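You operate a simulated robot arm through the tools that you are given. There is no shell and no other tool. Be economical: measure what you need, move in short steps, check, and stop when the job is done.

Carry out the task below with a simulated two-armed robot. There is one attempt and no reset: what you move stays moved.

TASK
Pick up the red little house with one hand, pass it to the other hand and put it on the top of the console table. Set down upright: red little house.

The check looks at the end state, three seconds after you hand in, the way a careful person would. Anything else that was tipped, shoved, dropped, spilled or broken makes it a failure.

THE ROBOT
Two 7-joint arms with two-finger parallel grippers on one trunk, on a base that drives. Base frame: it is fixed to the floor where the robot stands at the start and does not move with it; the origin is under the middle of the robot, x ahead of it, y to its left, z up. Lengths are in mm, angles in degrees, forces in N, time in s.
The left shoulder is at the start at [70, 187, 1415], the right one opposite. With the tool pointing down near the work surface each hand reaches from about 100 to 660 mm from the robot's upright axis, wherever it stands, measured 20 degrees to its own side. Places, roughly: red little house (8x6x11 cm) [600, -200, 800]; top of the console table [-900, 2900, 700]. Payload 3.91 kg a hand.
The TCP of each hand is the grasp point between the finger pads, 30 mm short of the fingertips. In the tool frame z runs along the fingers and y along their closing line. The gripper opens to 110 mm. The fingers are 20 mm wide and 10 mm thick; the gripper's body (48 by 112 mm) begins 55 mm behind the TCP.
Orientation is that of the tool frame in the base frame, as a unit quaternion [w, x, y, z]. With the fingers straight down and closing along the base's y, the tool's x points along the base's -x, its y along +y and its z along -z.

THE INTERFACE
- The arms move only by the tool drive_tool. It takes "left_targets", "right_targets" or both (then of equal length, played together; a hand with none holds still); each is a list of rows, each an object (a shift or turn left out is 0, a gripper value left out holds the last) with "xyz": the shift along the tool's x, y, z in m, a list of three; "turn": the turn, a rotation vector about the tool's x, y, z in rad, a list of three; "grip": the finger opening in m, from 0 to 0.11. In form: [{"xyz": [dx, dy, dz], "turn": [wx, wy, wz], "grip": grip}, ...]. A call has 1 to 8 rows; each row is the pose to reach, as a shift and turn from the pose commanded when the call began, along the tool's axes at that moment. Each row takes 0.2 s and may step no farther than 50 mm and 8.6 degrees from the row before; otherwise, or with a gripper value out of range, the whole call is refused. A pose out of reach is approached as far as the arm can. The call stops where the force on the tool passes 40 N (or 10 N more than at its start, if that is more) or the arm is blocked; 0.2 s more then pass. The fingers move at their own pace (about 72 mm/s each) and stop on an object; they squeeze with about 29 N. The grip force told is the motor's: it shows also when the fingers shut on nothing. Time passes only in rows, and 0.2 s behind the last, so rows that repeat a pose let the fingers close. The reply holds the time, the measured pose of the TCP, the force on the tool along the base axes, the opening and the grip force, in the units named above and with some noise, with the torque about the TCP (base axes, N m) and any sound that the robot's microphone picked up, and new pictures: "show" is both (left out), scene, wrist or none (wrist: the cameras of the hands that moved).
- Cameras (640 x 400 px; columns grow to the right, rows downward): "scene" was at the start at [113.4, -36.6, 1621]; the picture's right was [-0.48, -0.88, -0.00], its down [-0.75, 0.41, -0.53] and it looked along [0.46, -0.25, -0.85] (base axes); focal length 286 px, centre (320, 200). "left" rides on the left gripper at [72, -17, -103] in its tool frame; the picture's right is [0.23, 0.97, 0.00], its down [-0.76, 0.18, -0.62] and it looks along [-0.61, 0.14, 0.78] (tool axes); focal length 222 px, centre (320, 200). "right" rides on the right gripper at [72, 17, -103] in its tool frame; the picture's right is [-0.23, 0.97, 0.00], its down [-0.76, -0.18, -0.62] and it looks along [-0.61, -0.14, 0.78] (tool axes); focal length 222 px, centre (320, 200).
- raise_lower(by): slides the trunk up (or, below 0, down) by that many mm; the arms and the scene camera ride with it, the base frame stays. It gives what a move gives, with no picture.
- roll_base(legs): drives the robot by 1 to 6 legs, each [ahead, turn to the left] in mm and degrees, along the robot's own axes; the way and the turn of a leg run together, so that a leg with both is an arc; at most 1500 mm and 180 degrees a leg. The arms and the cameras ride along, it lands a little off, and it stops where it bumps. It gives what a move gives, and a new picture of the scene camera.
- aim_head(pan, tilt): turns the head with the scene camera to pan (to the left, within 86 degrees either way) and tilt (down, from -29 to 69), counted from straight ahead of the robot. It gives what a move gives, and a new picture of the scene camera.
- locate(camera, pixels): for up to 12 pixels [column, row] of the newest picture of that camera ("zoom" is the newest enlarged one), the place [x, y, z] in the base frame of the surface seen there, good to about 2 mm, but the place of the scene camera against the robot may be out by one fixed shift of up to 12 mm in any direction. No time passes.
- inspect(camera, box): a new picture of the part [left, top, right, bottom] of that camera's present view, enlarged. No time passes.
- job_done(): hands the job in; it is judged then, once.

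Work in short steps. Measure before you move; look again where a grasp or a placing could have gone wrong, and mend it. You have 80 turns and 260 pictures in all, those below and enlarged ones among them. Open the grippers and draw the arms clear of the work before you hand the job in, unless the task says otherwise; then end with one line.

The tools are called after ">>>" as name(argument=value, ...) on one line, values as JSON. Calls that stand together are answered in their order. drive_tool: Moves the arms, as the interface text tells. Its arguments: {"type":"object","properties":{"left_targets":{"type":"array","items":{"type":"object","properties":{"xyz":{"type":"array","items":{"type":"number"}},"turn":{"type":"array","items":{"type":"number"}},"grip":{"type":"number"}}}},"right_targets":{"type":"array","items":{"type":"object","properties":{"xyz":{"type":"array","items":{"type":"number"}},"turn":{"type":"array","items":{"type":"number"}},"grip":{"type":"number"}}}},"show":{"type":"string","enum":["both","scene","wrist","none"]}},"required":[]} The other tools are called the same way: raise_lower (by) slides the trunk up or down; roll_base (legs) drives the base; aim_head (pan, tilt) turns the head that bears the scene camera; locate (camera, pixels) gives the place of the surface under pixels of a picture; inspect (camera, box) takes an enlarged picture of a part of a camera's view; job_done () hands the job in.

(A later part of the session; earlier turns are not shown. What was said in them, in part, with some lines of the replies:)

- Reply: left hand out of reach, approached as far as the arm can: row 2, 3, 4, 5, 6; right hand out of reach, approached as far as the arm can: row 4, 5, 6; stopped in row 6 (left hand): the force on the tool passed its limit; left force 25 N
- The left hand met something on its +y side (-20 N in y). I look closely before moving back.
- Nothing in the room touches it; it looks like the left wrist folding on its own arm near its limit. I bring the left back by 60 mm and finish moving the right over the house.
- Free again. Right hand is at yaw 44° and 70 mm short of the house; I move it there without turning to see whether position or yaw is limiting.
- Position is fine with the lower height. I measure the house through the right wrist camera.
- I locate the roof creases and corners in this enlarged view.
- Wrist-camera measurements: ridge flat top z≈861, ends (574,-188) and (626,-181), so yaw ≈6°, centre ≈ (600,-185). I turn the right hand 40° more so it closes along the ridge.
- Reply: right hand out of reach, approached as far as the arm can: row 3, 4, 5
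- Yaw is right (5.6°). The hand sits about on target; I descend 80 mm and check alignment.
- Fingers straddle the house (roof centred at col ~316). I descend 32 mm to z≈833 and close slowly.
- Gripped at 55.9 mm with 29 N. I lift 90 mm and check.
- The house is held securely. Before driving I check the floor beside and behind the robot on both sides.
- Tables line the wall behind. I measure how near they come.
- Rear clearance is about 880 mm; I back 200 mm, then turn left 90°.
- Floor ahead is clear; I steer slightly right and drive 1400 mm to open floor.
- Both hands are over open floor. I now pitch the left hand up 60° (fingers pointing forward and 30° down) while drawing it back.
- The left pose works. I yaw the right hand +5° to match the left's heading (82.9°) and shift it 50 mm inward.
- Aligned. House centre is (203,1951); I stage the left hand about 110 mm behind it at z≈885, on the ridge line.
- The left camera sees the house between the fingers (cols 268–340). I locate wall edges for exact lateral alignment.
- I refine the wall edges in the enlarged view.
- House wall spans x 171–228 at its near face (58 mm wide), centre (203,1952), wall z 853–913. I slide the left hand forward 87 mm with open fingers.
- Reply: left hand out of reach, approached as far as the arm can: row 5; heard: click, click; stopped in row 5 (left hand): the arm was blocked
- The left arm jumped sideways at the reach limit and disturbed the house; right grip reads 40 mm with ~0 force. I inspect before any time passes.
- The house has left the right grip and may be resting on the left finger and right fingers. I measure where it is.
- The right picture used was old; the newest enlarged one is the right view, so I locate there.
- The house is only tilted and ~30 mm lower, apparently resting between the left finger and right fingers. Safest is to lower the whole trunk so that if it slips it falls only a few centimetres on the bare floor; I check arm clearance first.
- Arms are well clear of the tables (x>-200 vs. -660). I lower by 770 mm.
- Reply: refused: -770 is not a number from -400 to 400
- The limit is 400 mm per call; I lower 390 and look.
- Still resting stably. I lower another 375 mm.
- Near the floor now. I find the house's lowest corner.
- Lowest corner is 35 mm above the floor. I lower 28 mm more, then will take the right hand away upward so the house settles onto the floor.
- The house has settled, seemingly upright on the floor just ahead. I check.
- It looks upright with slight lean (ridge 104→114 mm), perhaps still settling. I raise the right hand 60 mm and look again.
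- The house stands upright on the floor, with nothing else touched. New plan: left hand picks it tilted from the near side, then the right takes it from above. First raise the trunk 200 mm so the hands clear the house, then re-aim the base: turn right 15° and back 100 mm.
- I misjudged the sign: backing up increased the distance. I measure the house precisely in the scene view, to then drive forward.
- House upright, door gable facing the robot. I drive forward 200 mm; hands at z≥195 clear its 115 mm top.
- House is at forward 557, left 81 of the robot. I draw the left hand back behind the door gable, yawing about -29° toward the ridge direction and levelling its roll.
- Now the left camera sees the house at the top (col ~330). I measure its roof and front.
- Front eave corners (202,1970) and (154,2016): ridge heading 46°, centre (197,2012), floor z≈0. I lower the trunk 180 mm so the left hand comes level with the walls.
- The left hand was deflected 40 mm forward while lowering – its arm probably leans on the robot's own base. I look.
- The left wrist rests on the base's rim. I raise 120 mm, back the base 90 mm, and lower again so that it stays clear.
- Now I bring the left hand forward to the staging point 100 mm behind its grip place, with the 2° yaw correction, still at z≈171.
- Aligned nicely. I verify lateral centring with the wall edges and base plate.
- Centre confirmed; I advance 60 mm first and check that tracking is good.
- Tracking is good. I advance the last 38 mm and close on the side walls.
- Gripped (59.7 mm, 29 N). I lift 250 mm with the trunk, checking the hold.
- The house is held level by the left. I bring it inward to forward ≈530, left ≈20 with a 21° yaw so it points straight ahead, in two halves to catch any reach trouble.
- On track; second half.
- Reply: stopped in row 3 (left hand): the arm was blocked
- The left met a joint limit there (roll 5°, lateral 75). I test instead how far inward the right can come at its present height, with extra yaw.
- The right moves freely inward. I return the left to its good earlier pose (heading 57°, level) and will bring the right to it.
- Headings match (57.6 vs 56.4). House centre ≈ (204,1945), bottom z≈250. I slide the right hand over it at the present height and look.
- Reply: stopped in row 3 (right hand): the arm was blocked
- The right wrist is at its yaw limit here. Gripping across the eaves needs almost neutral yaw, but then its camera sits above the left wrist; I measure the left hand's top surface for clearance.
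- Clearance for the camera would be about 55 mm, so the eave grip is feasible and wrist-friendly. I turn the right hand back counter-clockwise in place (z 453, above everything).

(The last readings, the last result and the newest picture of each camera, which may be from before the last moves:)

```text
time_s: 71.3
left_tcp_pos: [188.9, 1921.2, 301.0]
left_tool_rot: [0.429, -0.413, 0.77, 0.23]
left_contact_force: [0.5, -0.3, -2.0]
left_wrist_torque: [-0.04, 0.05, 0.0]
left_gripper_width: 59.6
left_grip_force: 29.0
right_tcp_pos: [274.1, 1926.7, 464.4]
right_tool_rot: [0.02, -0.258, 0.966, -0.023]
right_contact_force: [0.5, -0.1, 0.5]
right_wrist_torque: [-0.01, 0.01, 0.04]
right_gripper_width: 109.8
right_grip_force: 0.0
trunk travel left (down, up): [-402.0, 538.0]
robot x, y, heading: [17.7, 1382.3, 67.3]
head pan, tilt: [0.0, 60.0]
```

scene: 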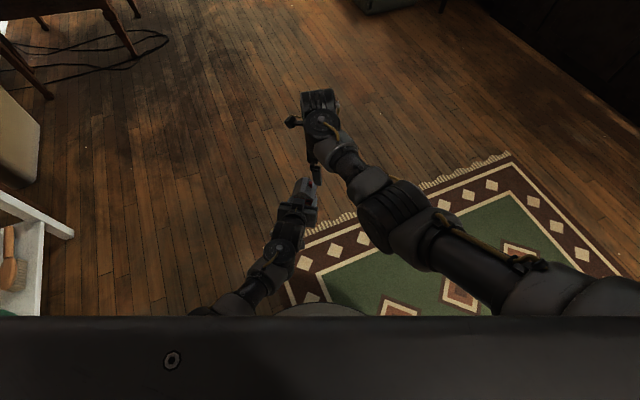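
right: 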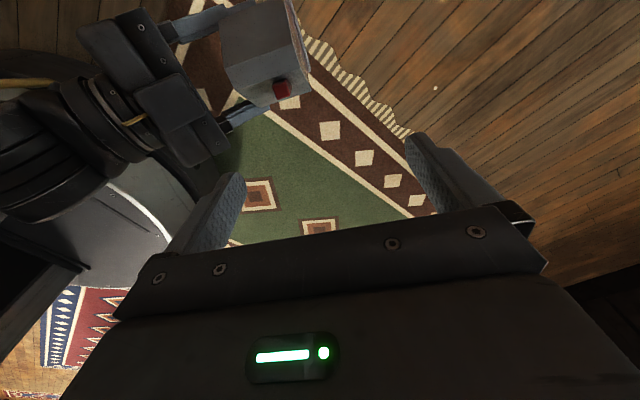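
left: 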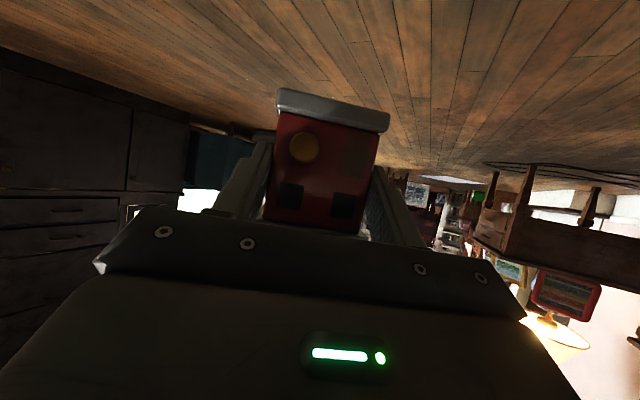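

Free of the limit. I complete the turn to 146.5°, remove the residual tilt, and centre over the house at z≈455.

>>> drive_tool(right_targets=[{"xyz": [0.0117, 0.0135, 0.001], "turn": [-0.015, 0.0034, -0.116]}, {"xyz": [0.0234, 0.027, 0.002], "turn": [-0.03, 0.0068, -0.232]}, {"xyz": [0.035, 0.0405, 0.004], "turn": [-0.045, 0.01, -0.348]}, {"xyz": [0.0467, 0.054, 0.0048], "turn": [-0.06, 0.0135, -0.4635]}], show="both")

```text
time_s: 72.5
left_tcp_pos: [187.5, 1922.4, 299.8]
left_tool_rot: [0.429, -0.413, 0.77, 0.23]
left_contact_force: [0.0, 0.3, -2.6]
left_wrist_torque: [-0.06, 0.04, 0.0]
left_gripper_width: 59.8
left_grip_force: 28.7
right_tcp_pos: [250.2, 1945.5, 441.9]
right_tool_rot: [0.016, -0.456, 0.889, -0.017]
right_contact_force: [1.0, 0.0, 0.0]
right_wrist_torque: [-0.01, 0.0, 0.02]
right_gripper_width: 109.8
right_grip_force: 0.0
trunk travel left (down, up): [-402.0, 538.0]
robot x, y, heading: [19.6, 1383.2, 67.3]
head pan, tilt: [0.0, 60.0]
stopped in row 4 (right hand): the arm was blocked; the commanded pose is now the measured one
```

scene: 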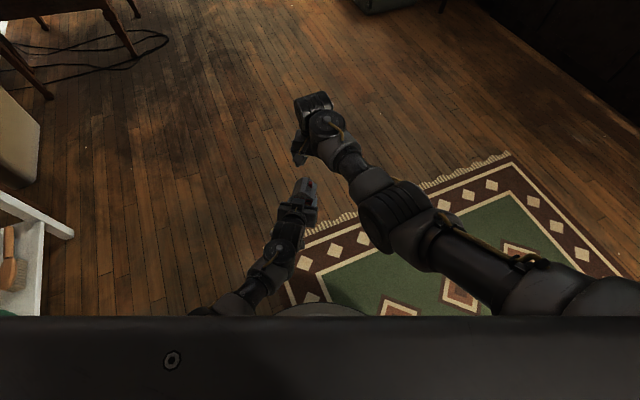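
right: 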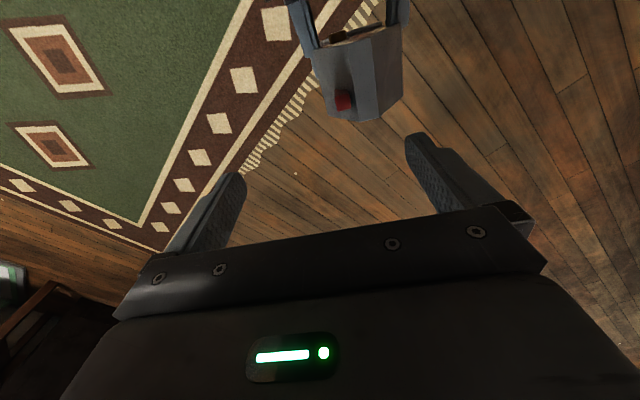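

The right runs out of reach that far forward-left. I withdraw it up and to the right, and at the same time bring the left with the house back to forward ≈470, 90 mm higher, nearer both shoulders.

>>> drive_tool(right_targets=[{"xyz": [0.0063, -0.0266, -0.013], "turn": [-0.009, 0.0024, -0.0076]}, {"xyz": [0.0125, -0.0532, -0.026], "turn": [-0.018, 0.0048, -0.0152]}, {"xyz": [0.0188, -0.08, -0.0388], "turn": [-0.027, 0.0072, -0.0228]}, {"xyz": [0.025, -0.1064, -0.0517], "turn": [-0.036, 0.0096, -0.0304]}, {"xyz": [0.0313, -0.133, -0.0646], "turn": [-0.045, 0.012, -0.038]}, {"xyz": [0.0313, -0.133, -0.0646], "turn": [-0.045, 0.012, -0.038]}], left_targets=[{"xyz": [0, 0, 0]}, {"xyz": [-0.0061, -0.007, -0.0244]}, {"xyz": [-0.0122, -0.014, -0.0488]}, {"xyz": [-0.0184, -0.021, -0.0732]}, {"xyz": [-0.0245, -0.0278, -0.0976]}, {"xyz": [-0.0306, -0.0348, -0.122]}], show="both")

```text
time_s: 73.9
left_tcp_pos: [167.7, 1830.0, 390.5]
left_tool_rot: [0.429, -0.414, 0.769, 0.231]
left_contact_force: [0.4, -0.7, -2.7]
left_wrist_torque: [-0.05, 0.08, -0.01]
left_gripper_width: 59.8
left_grip_force: 28.3
right_tcp_pos: [320.8, 1854.1, 493.9]
right_tool_rot: [0.001, -0.475, 0.88, 0.001]
right_contact_force: [0.6, 0.8, 0.8]
right_wrist_torque: [0.0, -0.04, -0.02]
right_gripper_width: 110.2
right_grip_force: 0.0
right hand out of reach, approached as far as the arm can: row 5, 6
trunk travel left (down, up): [-402.0, 538.0]
robot x, y, heading: [16.4, 1388.0, 66.9]
head pan, tilt: [0.0, 60.0]
```

scene: 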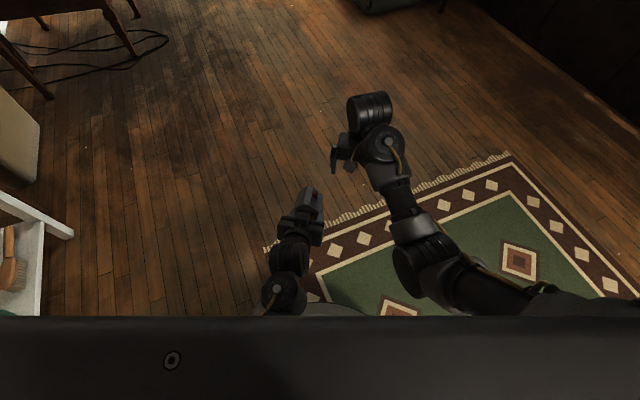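
right: 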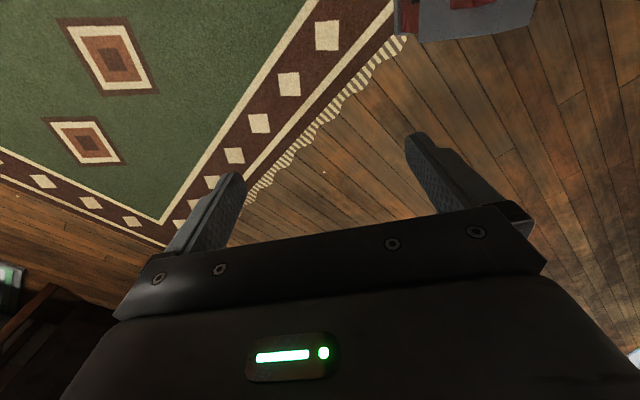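
left: 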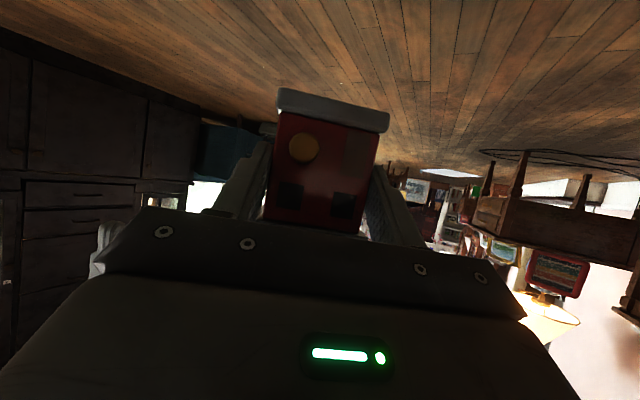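

The left and house are level at the new place (house centre ≈(183,1853)). I lower the house 20 mm, then slide the right hand over it with ~20 mm clearance.

>>> drive_tool(left_targets=[{"xyz": [0.0085, 0, 0.0053]}, {"xyz": [0.017, 0, 0.0105]}, {"xyz": [0.017, 0, 0.0105]}, {"xyz": [0.017, 0, 0.0105]}, {"xyz": [0.017, 0, 0.0105]}, {"xyz": [0.017, 0, 0.0105]}, {"xyz": [0.017, 0, 0.0105]}], right_targets=[{"xyz": [0, 0, 0]}, {"xyz": [0, 0, 0]}, {"xyz": [0.014, 0.023, 0.001]}, {"xyz": [0.028, 0.046, 0.002]}, {"xyz": [0.042, 0.069, 0.003]}, {"xyz": [0.056, 0.092, 0.004]}, {"xyz": [0.0701, 0.1146, 0.004]}], show="both")

```text
time_s: 75.7
left_tcp_pos: [169.0, 1829.5, 369.7]
left_tool_rot: [0.428, -0.415, 0.769, 0.231]
left_contact_force: [0.0, 0.7, -2.8]
left_wrist_torque: [-0.03, 0.02, -0.02]
left_gripper_width: 59.7
left_grip_force: 28.5
right_tcp_pos: [220.2, 1865.5, 493.0]
right_tool_rot: [0.024, -0.462, 0.887, -0.005]
right_contact_force: [-0.8, 0.3, -0.9]
right_wrist_torque: [0.01, -0.01, 0.0]
right_gripper_width: 110.1
right_grip_force: 0.0
trunk travel left (down, up): [-402.0, 538.0]
robot x, y, heading: [17.7, 1382.3, 67.2]
head pan, tilt: [0.0, 60.0]
stopped in row 7 (right hand): the arm was blocked; the commanded pose is now the measured one
```

scene: 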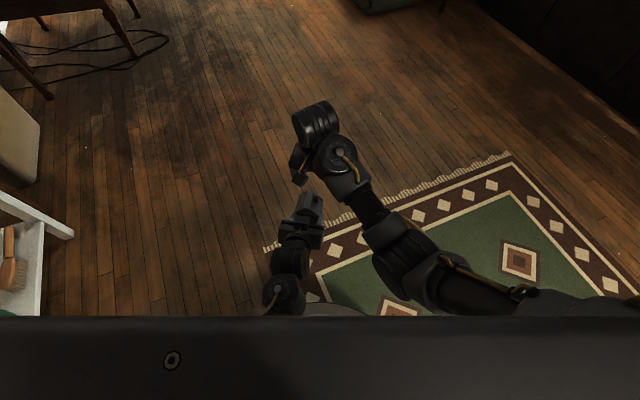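
right: 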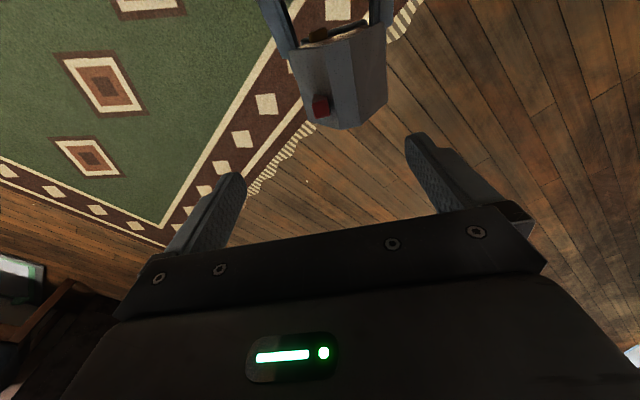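
left: 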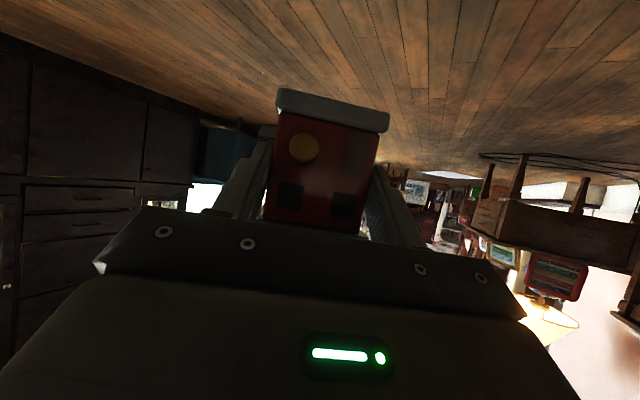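

The right cannot cross the robot's midline. I shift the left with the house 60 mm to the right (a region it reached before) and set the right above it.

>>> drive_tool(left_targets=[{"xyz": [-0.0019, -0.0197, 0.0032]}, {"xyz": [-0.0039, -0.0393, 0.0063]}, {"xyz": [-0.0058, -0.059, 0.0095]}, {"xyz": [-0.0058, -0.059, 0.0095]}], right_targets=[{"xyz": [0.004, -0.012, 0], "turn": [-0.011, 0.012, -0.008]}, {"xyz": [0.008, -0.024, 0], "turn": [-0.021, 0.025, -0.017]}, {"xyz": [0.0122, -0.0365, 0.0007], "turn": [-0.032, 0.037, -0.025]}, {"xyz": [0.0122, -0.0365, 0.0007], "turn": [-0.032, 0.037, -0.025]}], show="wrist")

```text
time_s: 76.9
left_tcp_pos: [168.0, 1817.8, 334.9]
left_tool_rot: [0.392, -0.384, 0.793, 0.265]
left_contact_force: [0.1, 0.0, -3.0]
left_wrist_torque: [-0.06, 0.02, 0.03]
left_gripper_width: 59.6
left_grip_force: 28.8
right_tcp_pos: [241.9, 1845.6, 491.3]
right_tool_rot: [0.014, -0.469, 0.883, -0.002]
right_contact_force: [-0.2, 1.3, -0.1]
right_wrist_torque: [-0.02, 0.01, -0.02]
right_gripper_width: 110.2
right_grip_force: 0.0
right hand out of reach, approached as far as the arm can: row 2, 3, 4
trunk travel left (down, up): [-402.0, 538.0]
robot x, y, heading: [15.6, 1385.3, 67.2]
head pan, tilt: [0.0, 60.0]
stopped in row 4 (left hand): the arm was blocked; the commanded pose is now the measured one
```

right: 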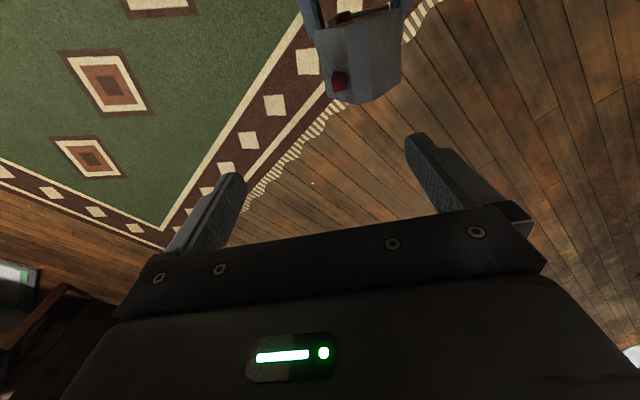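
left: 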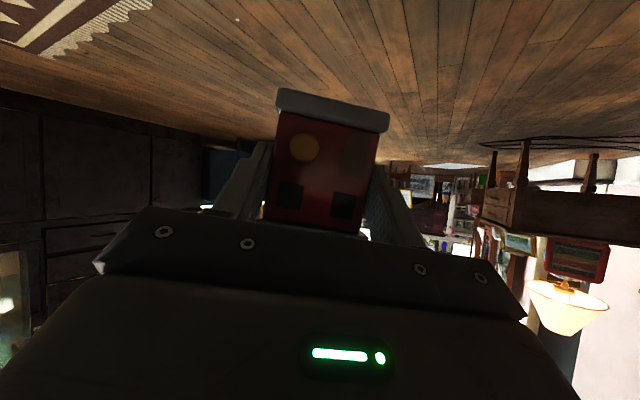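

Both arms dislike that pointing direction at the midline. Pointing the left more to the right (heading ≈22°, i.e. 45° right of ahead) is more natural; I yaw it so, moving inward, and turn the right hand by the same 34° off to the side.

>>> drive_tool(left_targets=[{"xyz": [-0.0093, -0.0077, 0.0013], "turn": [0.11, -0.0138, 0.0434]}, {"xyz": [-0.0186, -0.0154, 0.0027], "turn": [0.22, -0.0276, 0.0868]}, {"xyz": [-0.0279, -0.0231, 0.004], "turn": [0.33, -0.0414, 0.1302]}, {"xyz": [-0.0372, -0.0308, 0.0054], "turn": [0.44, -0.0552, 0.1736]}, {"xyz": [-0.0465, -0.0385, 0.0067], "turn": [0.55, -0.069, 0.217]}], right_targets=[{"xyz": [-0.0024, -0.0117, 0], "turn": [0, 0, 0.119]}, {"xyz": [-0.0047, -0.0234, 0], "turn": [0, 0, 0.238]}, {"xyz": [-0.0071, -0.035, 0], "turn": [0, 0, 0.357]}, {"xyz": [-0.0094, -0.0467, 0], "turn": [0, 0, 0.476]}, {"xyz": [-0.0118, -0.0584, 0], "turn": [0, 0, 0.593]}], show="both")

```text
time_s: 78.1
left_tcp_pos: [222.5, 1819.9, 364.0]
left_tool_rot: [0.48, -0.166, 0.857, 0.092]
left_contact_force: [0.8, 0.1, -2.2]
left_wrist_torque: [-0.04, 0.07, 0.01]
left_gripper_width: 59.6
left_grip_force: 28.6
right_tcp_pos: [309.2, 1803.1, 468.2]
right_tool_rot: [0.012, -0.188, 0.982, 0.006]
right_contact_force: [0.8, -0.1, 0.2]
right_wrist_torque: [-0.01, 0.02, -0.01]
right_gripper_width: 109.8
right_grip_force: 0.2
right hand out of reach, approached as far as the arm can: row 1, 2, 3, 4, 5
trunk travel left (down, up): [-402.0, 538.0]
robot x, y, heading: [17.9, 1381.9, 67.0]
head pan, tilt: [0.0, 60.0]
```

scene: 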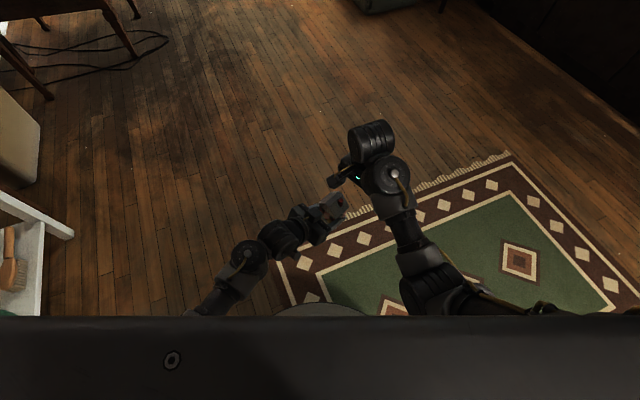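
right: 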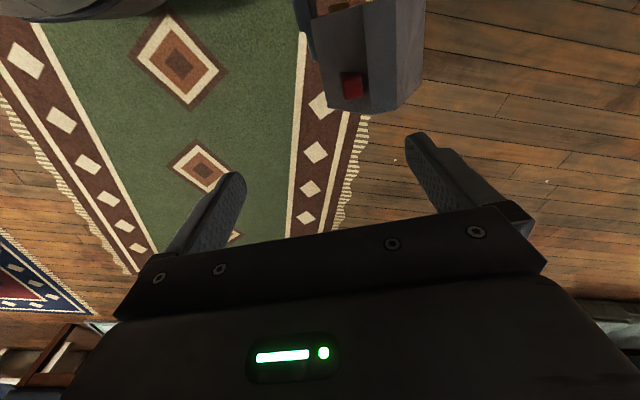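
left: 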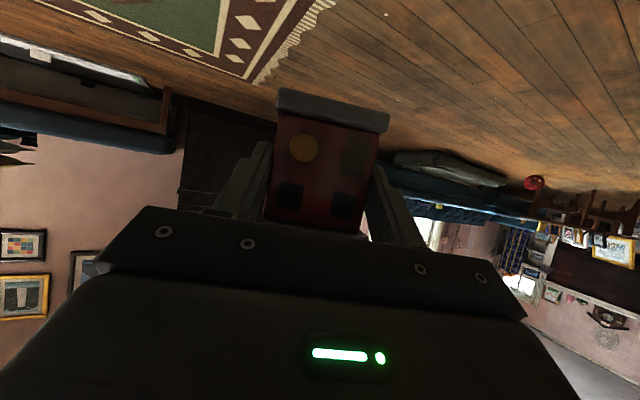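

The left with the house is in a good pose (heading 22°, house centre ≈(248,1830), bottom 313). I bring the right hand in beyond the house's far gable first, lowering to z≈402, so the fingers never pass over the roof.

>>> drive_tool(right_targets=[{"xyz": [0, 0.006, 0.022], "turn": [0.002, 0.006, 0]}, {"xyz": [-0.001, 0.0125, 0.045], "turn": [0.004, 0.013, 0]}, {"xyz": [-0.001, 0.019, 0.067], "turn": [0.006, 0.02, 0]}, {"xyz": [-0.0015, 0.0253, 0.0893], "turn": [0.007, 0.026, 0]}], show="wrist")

```text
time_s: 79.1
left_tcp_pos: [222.2, 1820.7, 364.5]
left_tool_rot: [0.479, -0.168, 0.856, 0.093]
left_contact_force: [-0.6, -0.1, -2.6]
left_wrist_torque: [-0.01, 0.06, 0.0]
left_gripper_width: 59.7
left_grip_force: 29.5
right_tcp_pos: [301.1, 1829.3, 378.1]
right_tool_rot: [0.001, -0.19, 0.982, -0.001]
right_contact_force: [-0.5, 0.5, 0.1]
right_wrist_torque: [-0.03, -0.01, 0.02]
right_gripper_width: 110.0
right_grip_force: 0.0
trunk travel left (down, up): [-402.0, 538.0]
robot x, y, heading: [19.4, 1382.7, 67.1]
head pan, tilt: [0.0, 60.0]
```

right: 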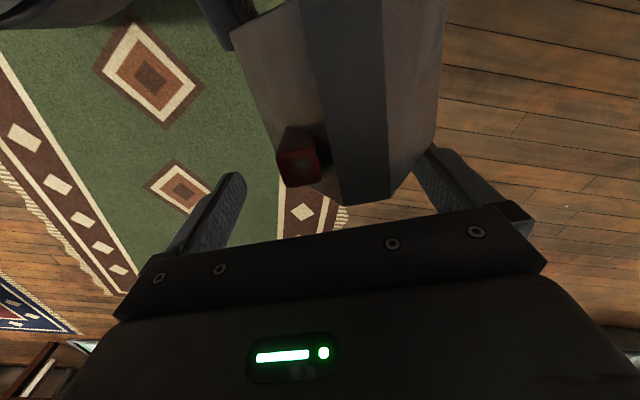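

Orientation is clean. I locate ridge, eaves and chimney from this close view to finish the approach.

>>> locate(camera="right", pixels=[[365, 190], [340, 30], [432, 150], [436, 60], [240, 45], [285, 175], [300, 165], [320, 185]])

```text
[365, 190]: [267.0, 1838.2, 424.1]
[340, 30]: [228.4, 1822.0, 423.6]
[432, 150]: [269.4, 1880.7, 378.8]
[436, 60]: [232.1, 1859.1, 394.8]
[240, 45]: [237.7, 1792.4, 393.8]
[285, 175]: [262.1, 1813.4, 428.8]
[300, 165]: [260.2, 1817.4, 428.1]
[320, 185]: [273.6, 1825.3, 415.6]
```

Ridge centre line confirmed (heading 22.8°, centre ≈(247.5,1830)), eaves z≈392. I rise to z 400, centre laterally, move back over the house, and close on the eaves.

>>> drive_tool(right_targets=[{"xyz": [0, 0.01, -0.022]}, {"xyz": [0, 0.0208, -0.022]}, {"xyz": [0.022, 0.0208, -0.022]}, {"xyz": [0.0445, 0.0208, -0.022]}, {"xyz": [0.0445, 0.0208, -0.022], "grip": 0.085}, {"xyz": [0.0445, 0.0208, -0.022], "grip": 0.07}, {"xyz": [0.0445, 0.0208, -0.022], "grip": 0.055}, {"xyz": [0.0445, 0.0208, -0.022], "grip": 0.045}], show="wrist")

```text
time_s: 80.9
left_tcp_pos: [222.9, 1818.7, 364.2]
left_tool_rot: [0.48, -0.167, 0.856, 0.092]
left_contact_force: [3.1, -7.2, -0.3]
left_wrist_torque: [0.09, 0.16, -0.22]
left_gripper_width: 60.0
left_grip_force: 29.1
right_tcp_pos: [250.8, 1831.2, 401.3]
right_tool_rot: [0.001, -0.191, 0.982, -0.002]
right_contact_force: [-3.3, 8.0, 0.2]
right_wrist_torque: [0.13, -0.11, -0.04]
right_gripper_width: 70.9
right_grip_force: 28.3
trunk travel left (down, up): [-402.0, 538.0]
robot x, y, heading: [14.9, 1384.9, 67.4]
head pan, tilt: [0.0, 60.0]
```

right: 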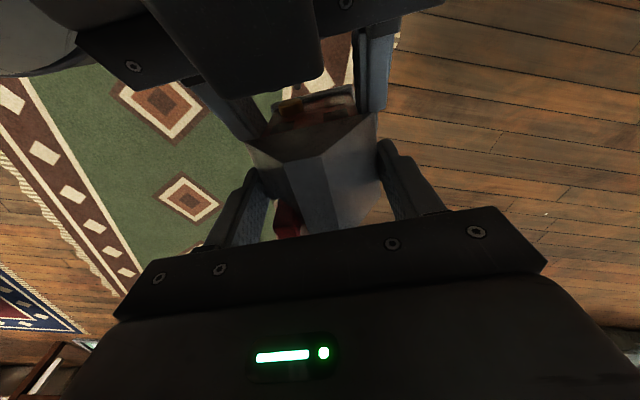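

The right now grips the eaves (70.9 mm, 28 N). I open the left and withdraw it straight back 100 mm.

>>> drive_tool(left_targets=[{"xyz": [0, 0, 0], "grip": 0.07}, {"xyz": [0, 0, 0], "grip": 0.085}, {"xyz": [0, 0, 0], "grip": 0.085}, {"xyz": [0.0132, 0, -0.0213]}, {"xyz": [0.0263, 0, -0.0426]}, {"xyz": [0.0395, 0, -0.0638]}, {"xyz": [0.0526, 0, -0.0851]}], show="both")

```text
time_s: 82.5
left_tcp_pos: [129.2, 1782.3, 366.1]
left_tool_rot: [0.48, -0.167, 0.856, 0.091]
left_contact_force: [0.7, 0.3, 0.2]
left_wrist_torque: [0.0, -0.01, 0.01]
left_gripper_width: 85.2
left_grip_force: 0.1
right_tcp_pos: [253.4, 1830.2, 400.7]
right_tool_rot: [0.001, -0.192, 0.981, -0.002]
right_contact_force: [0.2, -0.5, -0.1]
right_wrist_torque: [0.04, -0.02, 0.03]
right_gripper_width: 71.0
right_grip_force: 28.7
trunk travel left (down, up): [-402.0, 538.0]
robot x, y, heading: [14.8, 1382.2, 67.1]
head pan, tilt: [0.0, 60.0]
```

scene: 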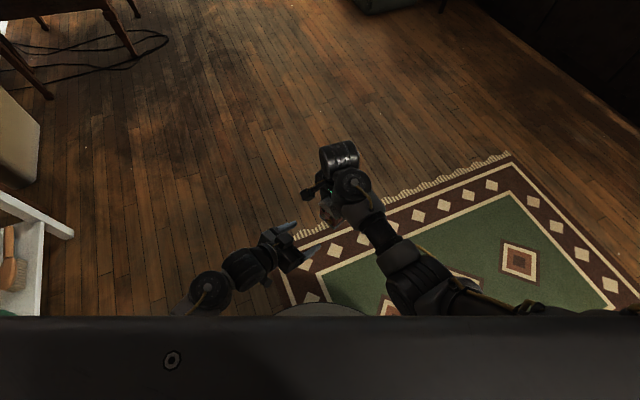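
left: 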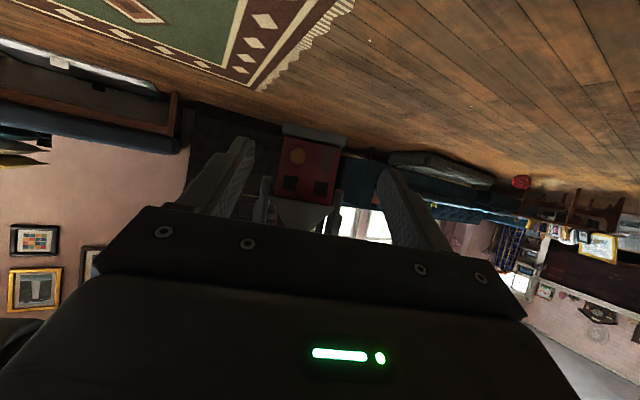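

The house hangs level in the right hand alone. I raise the trunk and look toward the console table.

>>> raise_lower(by=400)

>>> raise_lower(by=130)

>>> roll_base(legs=[[0, 23], [700, 0]])

>>> aim_head(pan=45, tilt=38)

>>> inspect(camera="right", box=[0, 0, 640, 400])

```text
time_s: 86.3
left_tcp_pos: [129.6, 1782.9, 765.7]
left_tool_rot: [0.479, -0.168, 0.856, 0.093]
left_contact_force: [-0.3, 0.2, -0.6]
left_wrist_torque: [-0.03, 0.0, 0.0]
left_gripper_width: 85.1
left_grip_force: 0.0
right_tcp_pos: [253.2, 1831.4, 800.5]
right_tool_rot: [0.002, -0.19, 0.982, -0.003]
right_contact_force: [-0.3, 0.3, -2.3]
right_wrist_torque: [0.0, 0.0, 0.02]
right_gripper_width: 71.0
right_grip_force: 29.2
trunk travel left (down, up): [-802.0, 138.0]
robot x, y, heading: [14.4, 1385.2, 67.5]
head pan, tilt: [0.0, 60.0]
```

```text
time_s: 87.9
left_tcp_pos: [130.0, 1783.5, 895.3]
left_tool_rot: [0.479, -0.168, 0.856, 0.093]
left_contact_force: [-0.2, -0.3, 0.5]
left_wrist_torque: [0.01, 0.02, -0.02]
left_gripper_width: 84.9
left_grip_force: 0.0
right_tcp_pos: [251.9, 1831.0, 929.9]
right_tool_rot: [0.001, -0.191, 0.982, -0.002]
right_contact_force: [-0.5, -0.4, -1.2]
right_wrist_torque: [-0.01, -0.03, -0.01]
right_gripper_width: 70.6
right_grip_force: 28.8
trunk travel left (down, up): [-932.0, 8.0]
robot x, y, heading: [15.6, 1381.0, 67.1]
head pan, tilt: [0.0, 60.0]
```

```text
time_s: 92.9
left_tcp_pos: [-41.1, 2487.0, 896.2]
left_tool_rot: [0.451, -0.337, 0.805, 0.188]
left_contact_force: [-0.5, -0.7, 0.0]
left_wrist_torque: [-0.03, -0.02, 0.03]
left_gripper_width: 85.0
left_grip_force: 0.0
right_tcp_pos: [52.4, 2582.1, 930.9]
right_tool_rot: [0.001, -0.386, 0.922, -0.002]
right_contact_force: [0.0, -0.1, -3.2]
right_wrist_torque: [-0.03, 0.01, 0.0]
right_gripper_width: 71.0
right_grip_force: 29.6
trunk travel left (down, up): [-932.0, 8.0]
robot x, y, heading: [16.7, 2072.9, 90.3]
head pan, tilt: [0.0, 60.0]
```

scene: 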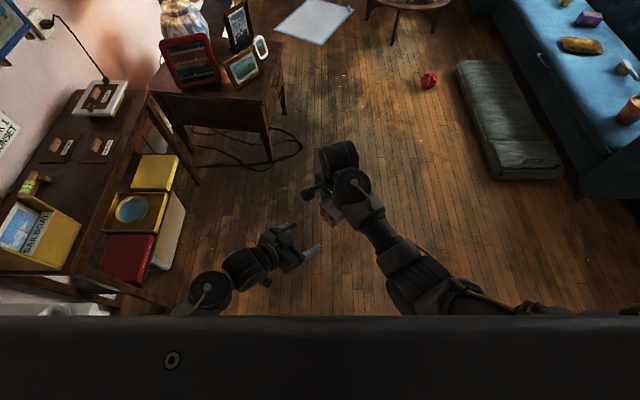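

```text
time_s: 94.1
left_tcp_pos: [-41.6, 2486.8, 895.9]
left_tool_rot: [0.451, -0.338, 0.805, 0.188]
left_contact_force: [0.0, -1.0, 0.1]
left_wrist_torque: [-0.03, -0.02, -0.05]
left_gripper_width: 85.0
left_grip_force: 0.0
right_tcp_pos: [52.6, 2580.4, 928.6]
right_tool_rot: [0.003, -0.386, 0.922, -0.001]
right_contact_force: [0.4, -0.2, -1.3]
right_wrist_torque: [0.01, -0.02, 0.01]
right_gripper_width: 71.0
right_grip_force: 29.1
trunk travel left (down, up): [-932.0, 8.0]
robot x, y, heading: [12.8, 2073.5, 90.3]
head pan, tilt: [45.0, 38.0]
```

scene: 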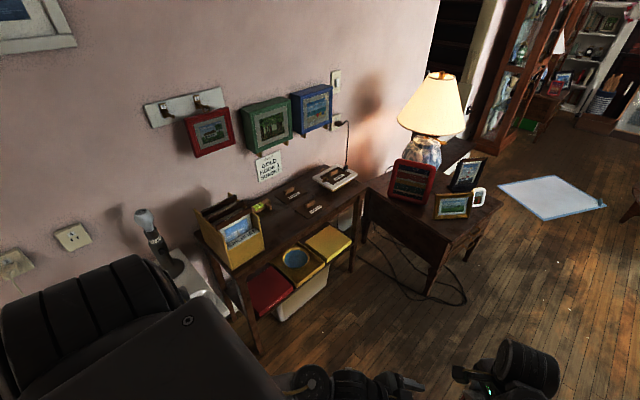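

```text
1.00 times, centred on (320, 200) of right
```

zoom: 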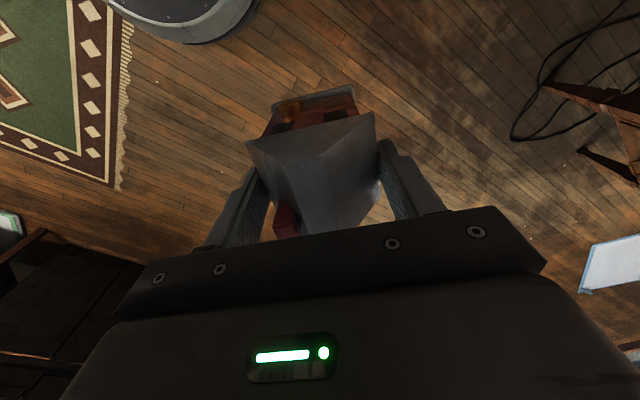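

The console is visible; the free strip is along its front edge near (300,235). I zoom and measure it.

>>> inspect(camera="scene", box=[190, 150, 390, 290])

>>> locate(camera="scene", pixels=[[290, 235], [266, 258], [330, 207], [360, 190], [310, 208], [290, 192], [265, 215], [285, 215], [300, 225], [325, 190], [240, 270], [345, 200]])

```text
2.86 times, centred on (290, 220) of scene
```

zoom: 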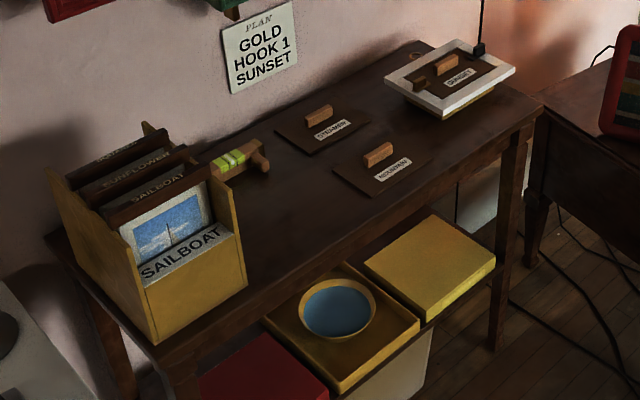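

```text
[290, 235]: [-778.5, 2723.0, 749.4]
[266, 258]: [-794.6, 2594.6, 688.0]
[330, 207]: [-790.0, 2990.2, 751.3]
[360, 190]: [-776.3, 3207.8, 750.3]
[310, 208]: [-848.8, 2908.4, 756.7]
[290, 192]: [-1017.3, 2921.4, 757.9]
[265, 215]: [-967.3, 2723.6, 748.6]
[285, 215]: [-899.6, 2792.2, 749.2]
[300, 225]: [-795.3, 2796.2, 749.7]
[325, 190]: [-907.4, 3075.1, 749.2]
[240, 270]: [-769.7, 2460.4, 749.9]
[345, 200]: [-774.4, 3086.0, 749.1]
```

Free spot: around (-855,2755) on the top (z≈750), between the yellow box (y<2640) and the label panels (y>2830). I raise and retract the left hand out of the way, then drive north, turn left 110°, and approach, stopping short.

>>> drive_tool(left_targets=[{"xyz": [-0.01, 0.003, -0.0294]}, {"xyz": [-0.02, 0.006, -0.0588]}, {"xyz": [-0.03, 0.009, -0.0882]}, {"xyz": [-0.04, 0.012, -0.1176]}, {"xyz": [-0.05, 0.0149, -0.147]}], show="none")

>>> roll_base(legs=[[954, 0], [0, 110], [280, 0]])

>>> aim_head(pan=-8, tilt=48)

```text
time_s: 95.3
left_tcp_pos: [-124.7, 2428.1, 1015.8]
left_tool_rot: [0.451, -0.338, 0.805, 0.188]
left_contact_force: [-0.7, -0.3, 0.5]
left_wrist_torque: [0.0, 0.04, 0.01]
left_gripper_width: 84.8
left_grip_force: 0.0
right_tcp_pos: [51.1, 2580.1, 930.7]
right_tool_rot: [0.002, -0.386, 0.923, -0.003]
right_contact_force: [-0.1, 0.0, -2.1]
right_wrist_torque: [0.04, 0.0, -0.02]
right_gripper_width: 71.0
right_grip_force: 29.5
trunk travel left (down, up): [-932.0, 8.0]
robot x, y, heading: [18.5, 2074.6, 90.5]
head pan, tilt: [45.0, 38.0]
```

```text
time_s: 106.3
left_tcp_pos: [-537.0, 2675.1, 1015.5]
left_tool_rot: [-0.106, 0.852, -0.188, -0.477]
left_contact_force: [-0.1, 0.7, -0.9]
left_wrist_torque: [0.0, 0.01, 0.0]
left_gripper_width: 85.0
left_grip_force: 0.0
right_tcp_pos: [-738.1, 2789.3, 930.4]
right_tool_rot: [-0.002, 0.976, -0.218, 0.0]
right_contact_force: [0.8, -0.2, -2.0]
right_wrist_torque: [-0.04, 0.0, -0.01]
right_gripper_width: 71.0
right_grip_force: 29.3
trunk travel left (down, up): [-932.0, 8.0]
robot x, y, heading: [-251.4, 2922.9, -160.0]
head pan, tilt: [45.0, 38.0]
```

scene: 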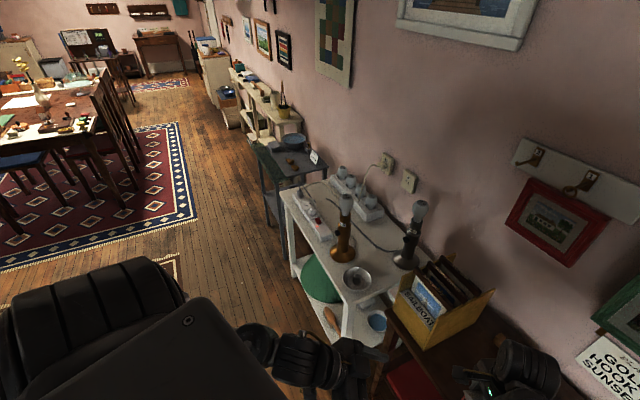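

```text
time_s: 107.5
left_tcp_pos: [-539.1, 2674.0, 1014.2]
left_tool_rot: [-0.106, 0.853, -0.188, -0.476]
left_contact_force: [-0.3, -0.5, 0.4]
left_wrist_torque: [-0.02, -0.02, 0.0]
left_gripper_width: 84.7
left_grip_force: 0.1
right_tcp_pos: [-739.8, 2787.9, 929.3]
right_tool_rot: [-0.002, 0.976, -0.217, 0.001]
right_contact_force: [-0.5, -0.5, -2.6]
right_wrist_torque: [-0.01, -0.02, 0.02]
right_gripper_width: 70.9
right_grip_force: 28.7
trunk travel left (down, up): [-932.0, 8.0]
robot x, y, heading: [-253.4, 2920.1, -160.1]
head pan, tilt: [-8.0, 48.0]
```

scene: 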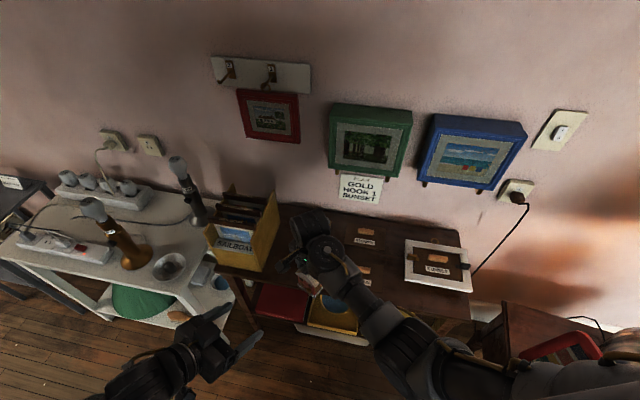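

Good position. I check the table's surfaces and front clearance before the last 120 mm.

>>> locate(camera="scene", pixels=[[330, 320], [275, 305], [355, 340], [250, 320], [250, 268], [400, 310], [350, 245], [362, 282], [275, 230], [390, 290]])

>>> inspect(camera="right", box=[0, 0, 640, 400])

```text
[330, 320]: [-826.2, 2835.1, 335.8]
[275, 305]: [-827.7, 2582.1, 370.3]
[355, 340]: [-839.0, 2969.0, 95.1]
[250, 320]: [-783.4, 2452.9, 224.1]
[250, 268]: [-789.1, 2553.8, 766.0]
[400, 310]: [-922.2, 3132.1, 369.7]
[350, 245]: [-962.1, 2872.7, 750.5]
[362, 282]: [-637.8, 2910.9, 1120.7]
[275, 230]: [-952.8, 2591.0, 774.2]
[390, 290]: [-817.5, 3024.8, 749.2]
```

```text
1.00 times, centred on (320, 200) of right
```

zoom: 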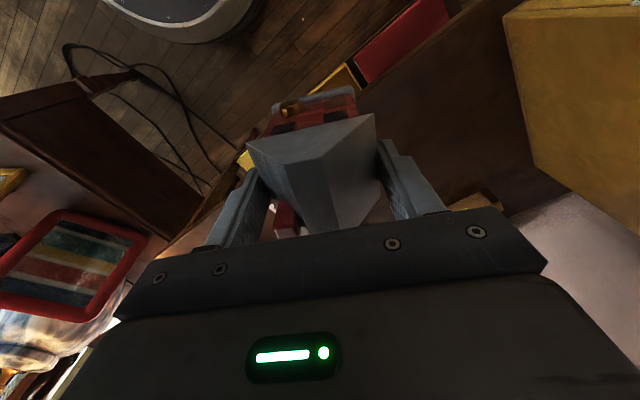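

Bins and legs are behind x=-783, so the base can go 120 mm further. I drive and look through the right wrist camera.

>>> roll_base(legs=[[120, 0]])

>>> inspect(camera="right", box=[0, 0, 640, 400])

>>> locate(camera="zoom", pixels=[[440, 90], [460, 170], [230, 130], [200, 170], [420, 60], [480, 130], [320, 60], [150, 150], [540, 60]])

```text
time_s: 108.8
left_tcp_pos: [-647.8, 2632.9, 1015.4]
left_tool_rot: [-0.106, 0.852, -0.189, -0.476]
left_contact_force: [0.5, 0.1, 1.0]
left_wrist_torque: [-0.05, 0.02, -0.02]
left_gripper_width: 85.2
left_grip_force: 0.1
right_tcp_pos: [-850.9, 2748.7, 931.2]
right_tool_rot: [-0.003, 0.976, -0.217, 0.0]
right_contact_force: [-1.1, 0.0, -2.4]
right_wrist_torque: [0.0, 0.04, -0.01]
right_gripper_width: 71.0
right_grip_force: 28.7
trunk travel left (down, up): [-932.0, 8.0]
robot x, y, heading: [-363.8, 2881.4, -159.8]
head pan, tilt: [-8.0, 48.0]
```

scene: 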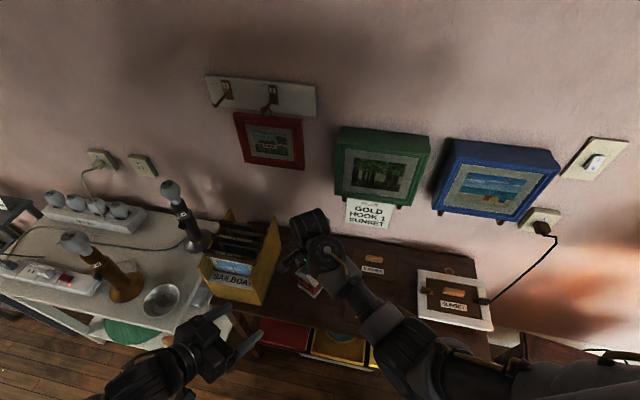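

```text
1.00 times, centred on (320, 200) of right
```

zoom: 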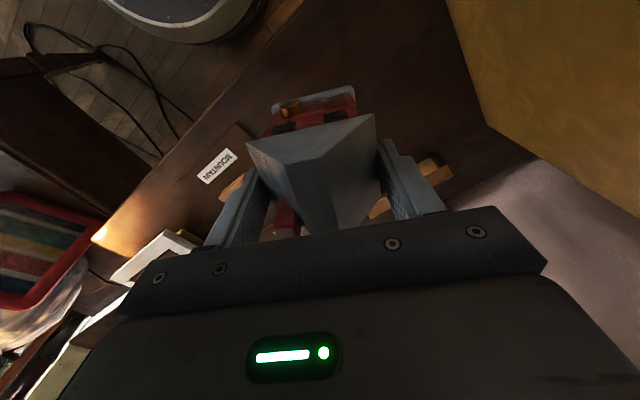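

```text
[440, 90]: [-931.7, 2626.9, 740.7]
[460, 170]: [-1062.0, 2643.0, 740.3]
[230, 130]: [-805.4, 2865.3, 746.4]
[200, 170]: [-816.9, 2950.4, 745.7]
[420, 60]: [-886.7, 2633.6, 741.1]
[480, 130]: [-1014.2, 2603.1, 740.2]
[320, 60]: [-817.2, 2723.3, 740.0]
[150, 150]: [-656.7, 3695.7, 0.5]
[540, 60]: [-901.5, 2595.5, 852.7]
```

Table top is z≈740; the spot under the house is free (panel edge y≥2830, box y≤2633). House bottom is ≈843, so I lower the trunk 90 mm and check.

>>> raise_lower(by=-90)

>>> drive_tool(right_targets=[{"xyz": [0, 0, 0.004]}, {"xyz": [0, 0, 0.008]}, {"xyz": [0, 0, 0.011]}, {"xyz": [0, 0, 0.013]}], show="both")

```text
time_s: 110.0
left_tcp_pos: [-649.5, 2634.2, 925.1]
left_tool_rot: [-0.107, 0.853, -0.188, -0.475]
left_contact_force: [-0.1, -0.3, 1.2]
left_wrist_torque: [-0.01, -0.01, -0.02]
left_gripper_width: 84.9
left_grip_force: 0.1
right_tcp_pos: [-850.6, 2746.5, 840.1]
right_tool_rot: [-0.002, 0.976, -0.217, 0.001]
right_contact_force: [-0.3, -0.2, -2.2]
right_wrist_torque: [0.01, 0.01, 0.0]
right_gripper_width: 70.8
right_grip_force: 29.2
trunk travel left (down, up): [-842.0, 98.0]
robot x, y, heading: [-363.8, 2879.4, -159.8]
head pan, tilt: [-8.0, 48.0]
```

```text
time_s: 111.0
left_tcp_pos: [-649.3, 2633.3, 925.0]
left_tool_rot: [-0.106, 0.853, -0.188, -0.476]
left_contact_force: [-0.2, -0.4, -0.1]
left_wrist_torque: [-0.01, -0.01, 0.0]
left_gripper_width: 85.1
left_grip_force: 0.0
right_tcp_pos: [-852.2, 2747.9, 827.4]
right_tool_rot: [-0.002, 0.976, -0.216, 0.001]
right_contact_force: [-0.4, 0.1, -0.6]
right_wrist_torque: [-0.05, 0.04, 0.01]
right_gripper_width: 70.9
right_grip_force: 29.1
trunk travel left (down, up): [-842.0, 98.0]
robot x, y, heading: [-361.5, 2881.1, -160.0]
head pan, tilt: [-8.0, 48.0]
```

scene: 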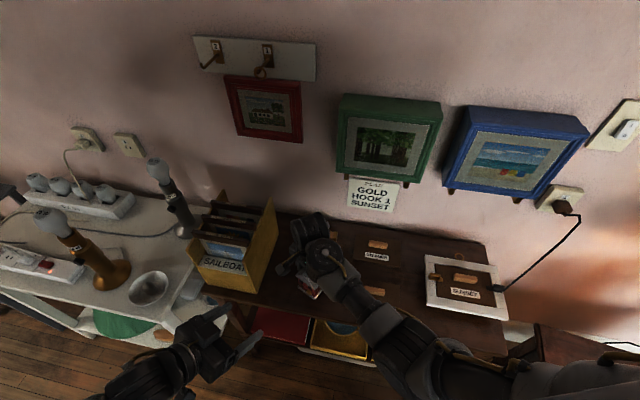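
right: 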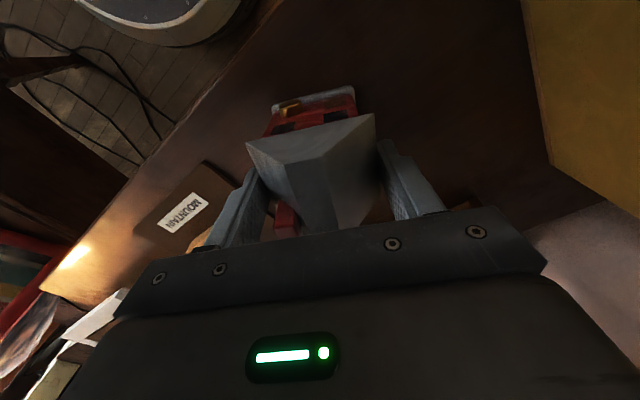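

Force dropped from -2.2 to -0.6 N: about touching (bottom ≈740). I lower up to 3 mm more in 1 mm steps.

>>> drive_tool(right_targets=[{"xyz": [0, 0, 0.001]}, {"xyz": [0, 0, 0.002]}, {"xyz": [0, 0, 0.003]}], show="none")

```text
time_s: 111.8
left_tcp_pos: [-648.2, 2633.8, 926.2]
left_tool_rot: [-0.106, 0.852, -0.189, -0.476]
left_contact_force: [0.2, 0.0, -0.8]
left_wrist_torque: [-0.02, 0.01, -0.01]
left_gripper_width: 84.9
left_grip_force: 0.0
right_tcp_pos: [-851.4, 2748.1, 826.3]
right_tool_rot: [-0.001, 0.976, -0.219, -0.002]
right_contact_force: [-0.5, 1.1, 15.4]
right_wrist_torque: [-0.06, -0.06, -0.23]
right_gripper_width: 71.0
right_grip_force: 29.0
trunk travel left (down, up): [-842.0, 98.0]
robot x, y, heading: [-361.0, 2881.3, -159.7]
head pan, tilt: [-8.0, 48.0]
```

Firm contact (15 N). I ease 2 mm up, open slowly and lift 60 mm.

>>> drive_tool(right_targets=[{"xyz": [0, 0, -0.002]}, {"xyz": [0, 0, -0.002], "grip": 0.08}, {"xyz": [0, 0, -0.002], "grip": 0.09}, {"xyz": [0, 0, -0.002], "grip": 0.095}, {"xyz": [0, 0, -0.022], "grip": 0.095}, {"xyz": [0, 0, -0.042], "grip": 0.095}, {"xyz": [0, 0, -0.062], "grip": 0.095}], show="both")

```text
time_s: 113.4
left_tcp_pos: [-648.0, 2633.1, 924.6]
left_tool_rot: [-0.106, 0.853, -0.187, -0.476]
left_contact_force: [-0.4, 1.1, 0.5]
left_wrist_torque: [0.0, -0.01, 0.0]
left_gripper_width: 85.1
left_grip_force: 0.1
right_tcp_pos: [-850.9, 2747.2, 885.7]
right_tool_rot: [-0.002, 0.976, -0.217, 0.001]
right_contact_force: [-0.4, 0.0, 0.3]
right_wrist_torque: [0.0, -0.01, 0.02]
right_gripper_width: 95.1
right_grip_force: 0.0
trunk travel left (down, up): [-842.0, 98.0]
robot x, y, heading: [-361.0, 2882.1, -159.9]
head pan, tilt: [-8.0, 48.0]
```

scene: 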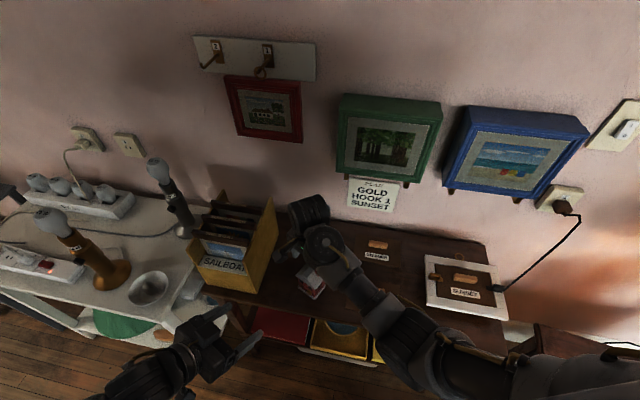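
right: 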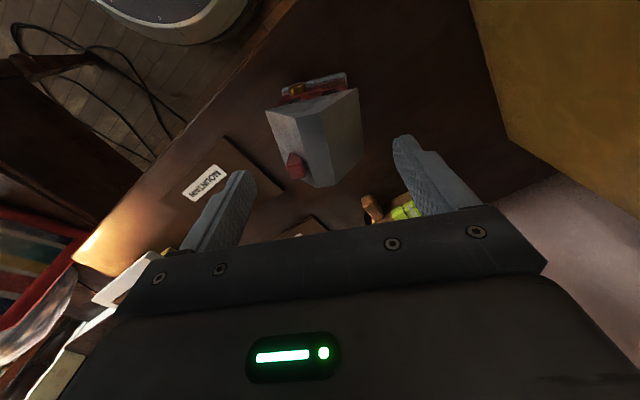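

The house stands upright on the console, free of the gripper. I raise the trunk 90 mm and back the base away 350 mm, then look.

>>> raise_lower(by=90)

>>> roll_base(legs=[[-350, 0]])

>>> inspect(camera="scene", box=[200, 140, 440, 300])

```text
time_s: 114.7
left_tcp_pos: [-648.8, 2633.2, 1015.0]
left_tool_rot: [-0.106, 0.852, -0.187, -0.476]
left_contact_force: [-0.2, -0.3, 0.3]
left_wrist_torque: [-0.01, 0.02, 0.0]
left_gripper_width: 85.2
left_grip_force: 0.1
right_tcp_pos: [-851.6, 2745.3, 976.1]
right_tool_rot: [-0.003, 0.976, -0.216, 0.0]
right_contact_force: [-0.4, -1.0, 0.5]
right_wrist_torque: [0.05, 0.03, 0.0]
right_gripper_width: 94.9
right_grip_force: 0.0
trunk travel left (down, up): [-932.0, 8.0]
robot x, y, heading: [-363.5, 2886.5, -159.8]
head pan, tilt: [-8.0, 48.0]
```

```text
time_s: 117.0
left_tcp_pos: [-321.4, 2753.2, 1015.6]
left_tool_rot: [-0.107, 0.852, -0.189, -0.476]
left_contact_force: [0.4, 0.2, -0.6]
left_wrist_torque: [0.02, 0.05, 0.02]
left_gripper_width: 85.1
left_grip_force: 0.1
right_tcp_pos: [-523.6, 2865.6, 975.3]
right_tool_rot: [-0.002, 0.976, -0.218, 0.001]
right_contact_force: [-0.5, 0.0, 0.2]
right_wrist_torque: [-0.02, 0.03, -0.05]
right_gripper_width: 94.9
right_grip_force: 0.1
trunk travel left (down, up): [-932.0, 8.0]
robot x, y, heading: [-33.7, 3002.4, -160.0]
head pan, tilt: [-8.0, 48.0]
```

scene: 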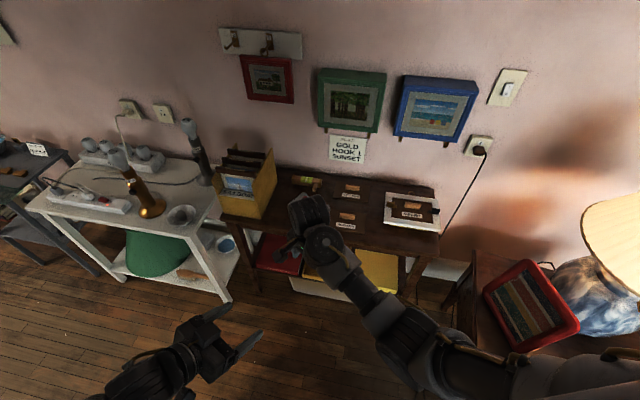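

```text
2.50 times, centred on (320, 220) of scene
```

zoom: 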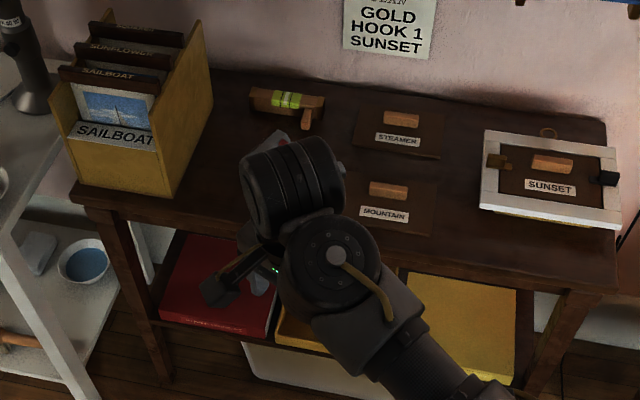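

The house is hidden behind the right arm; I turn the base 12° right for a clear view.

>>> roll_base(legs=[[0, -14]])

>>> inspect(camera="scene", box=[80, 140, 320, 300])

```text
time_s: 118.2
left_tcp_pos: [-371.4, 2830.3, 1015.1]
left_tool_rot: [-0.164, 0.823, -0.291, -0.46]
left_contact_force: [0.9, -0.2, -0.4]
left_wrist_torque: [0.0, -0.03, -0.01]
left_gripper_width: 85.1
left_grip_force: 0.2
right_tcp_pos: [-541.1, 2988.1, 976.8]
right_tool_rot: [-0.002, 0.942, -0.335, 0.0]
right_contact_force: [0.1, -0.4, 0.7]
right_wrist_torque: [0.0, 0.0, 0.01]
right_gripper_width: 94.9
right_grip_force: 0.0
trunk travel left (down, up): [-932.0, 8.0]
robot x, y, heading: [-36.6, 3001.7, -174.1]
head pan, tilt: [-8.0, 48.0]
```

scene: 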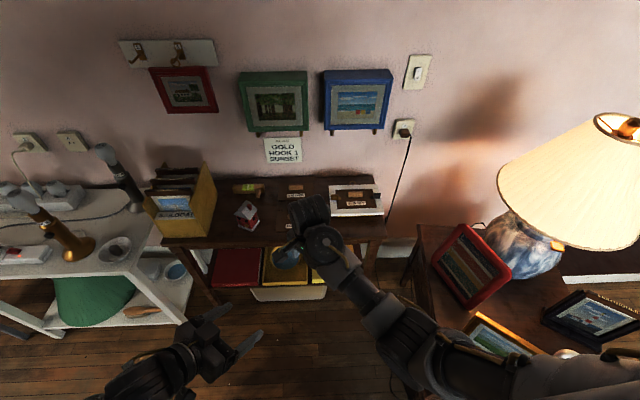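

```text
2.50 times, centred on (200, 220) of scene
```

zoom: 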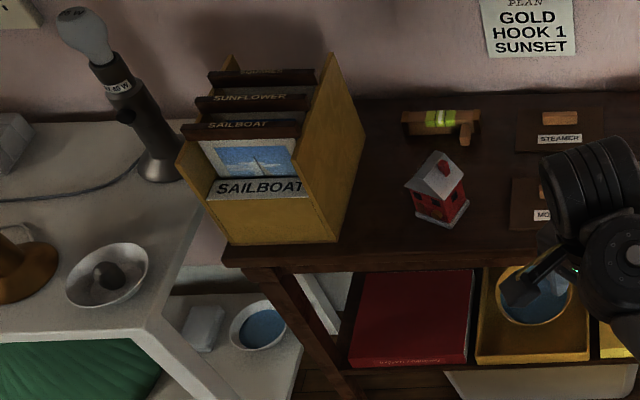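

The house stands upright on the console table, well inside its edge, with nothing around it disturbed and both arms clear. I hand in.

>>> job_done()

```text
The job is handed in.
```

The red little house is standing upright on top of the console table. It passed from the left hand to the right hand before I set it down, and I saw nothing else disturbed. The first attempt at the pass failed: the left arm jumped, the house slipped out of the right hand's grip, and I lowered it to the floor, where it settled upright and could be picked up again.
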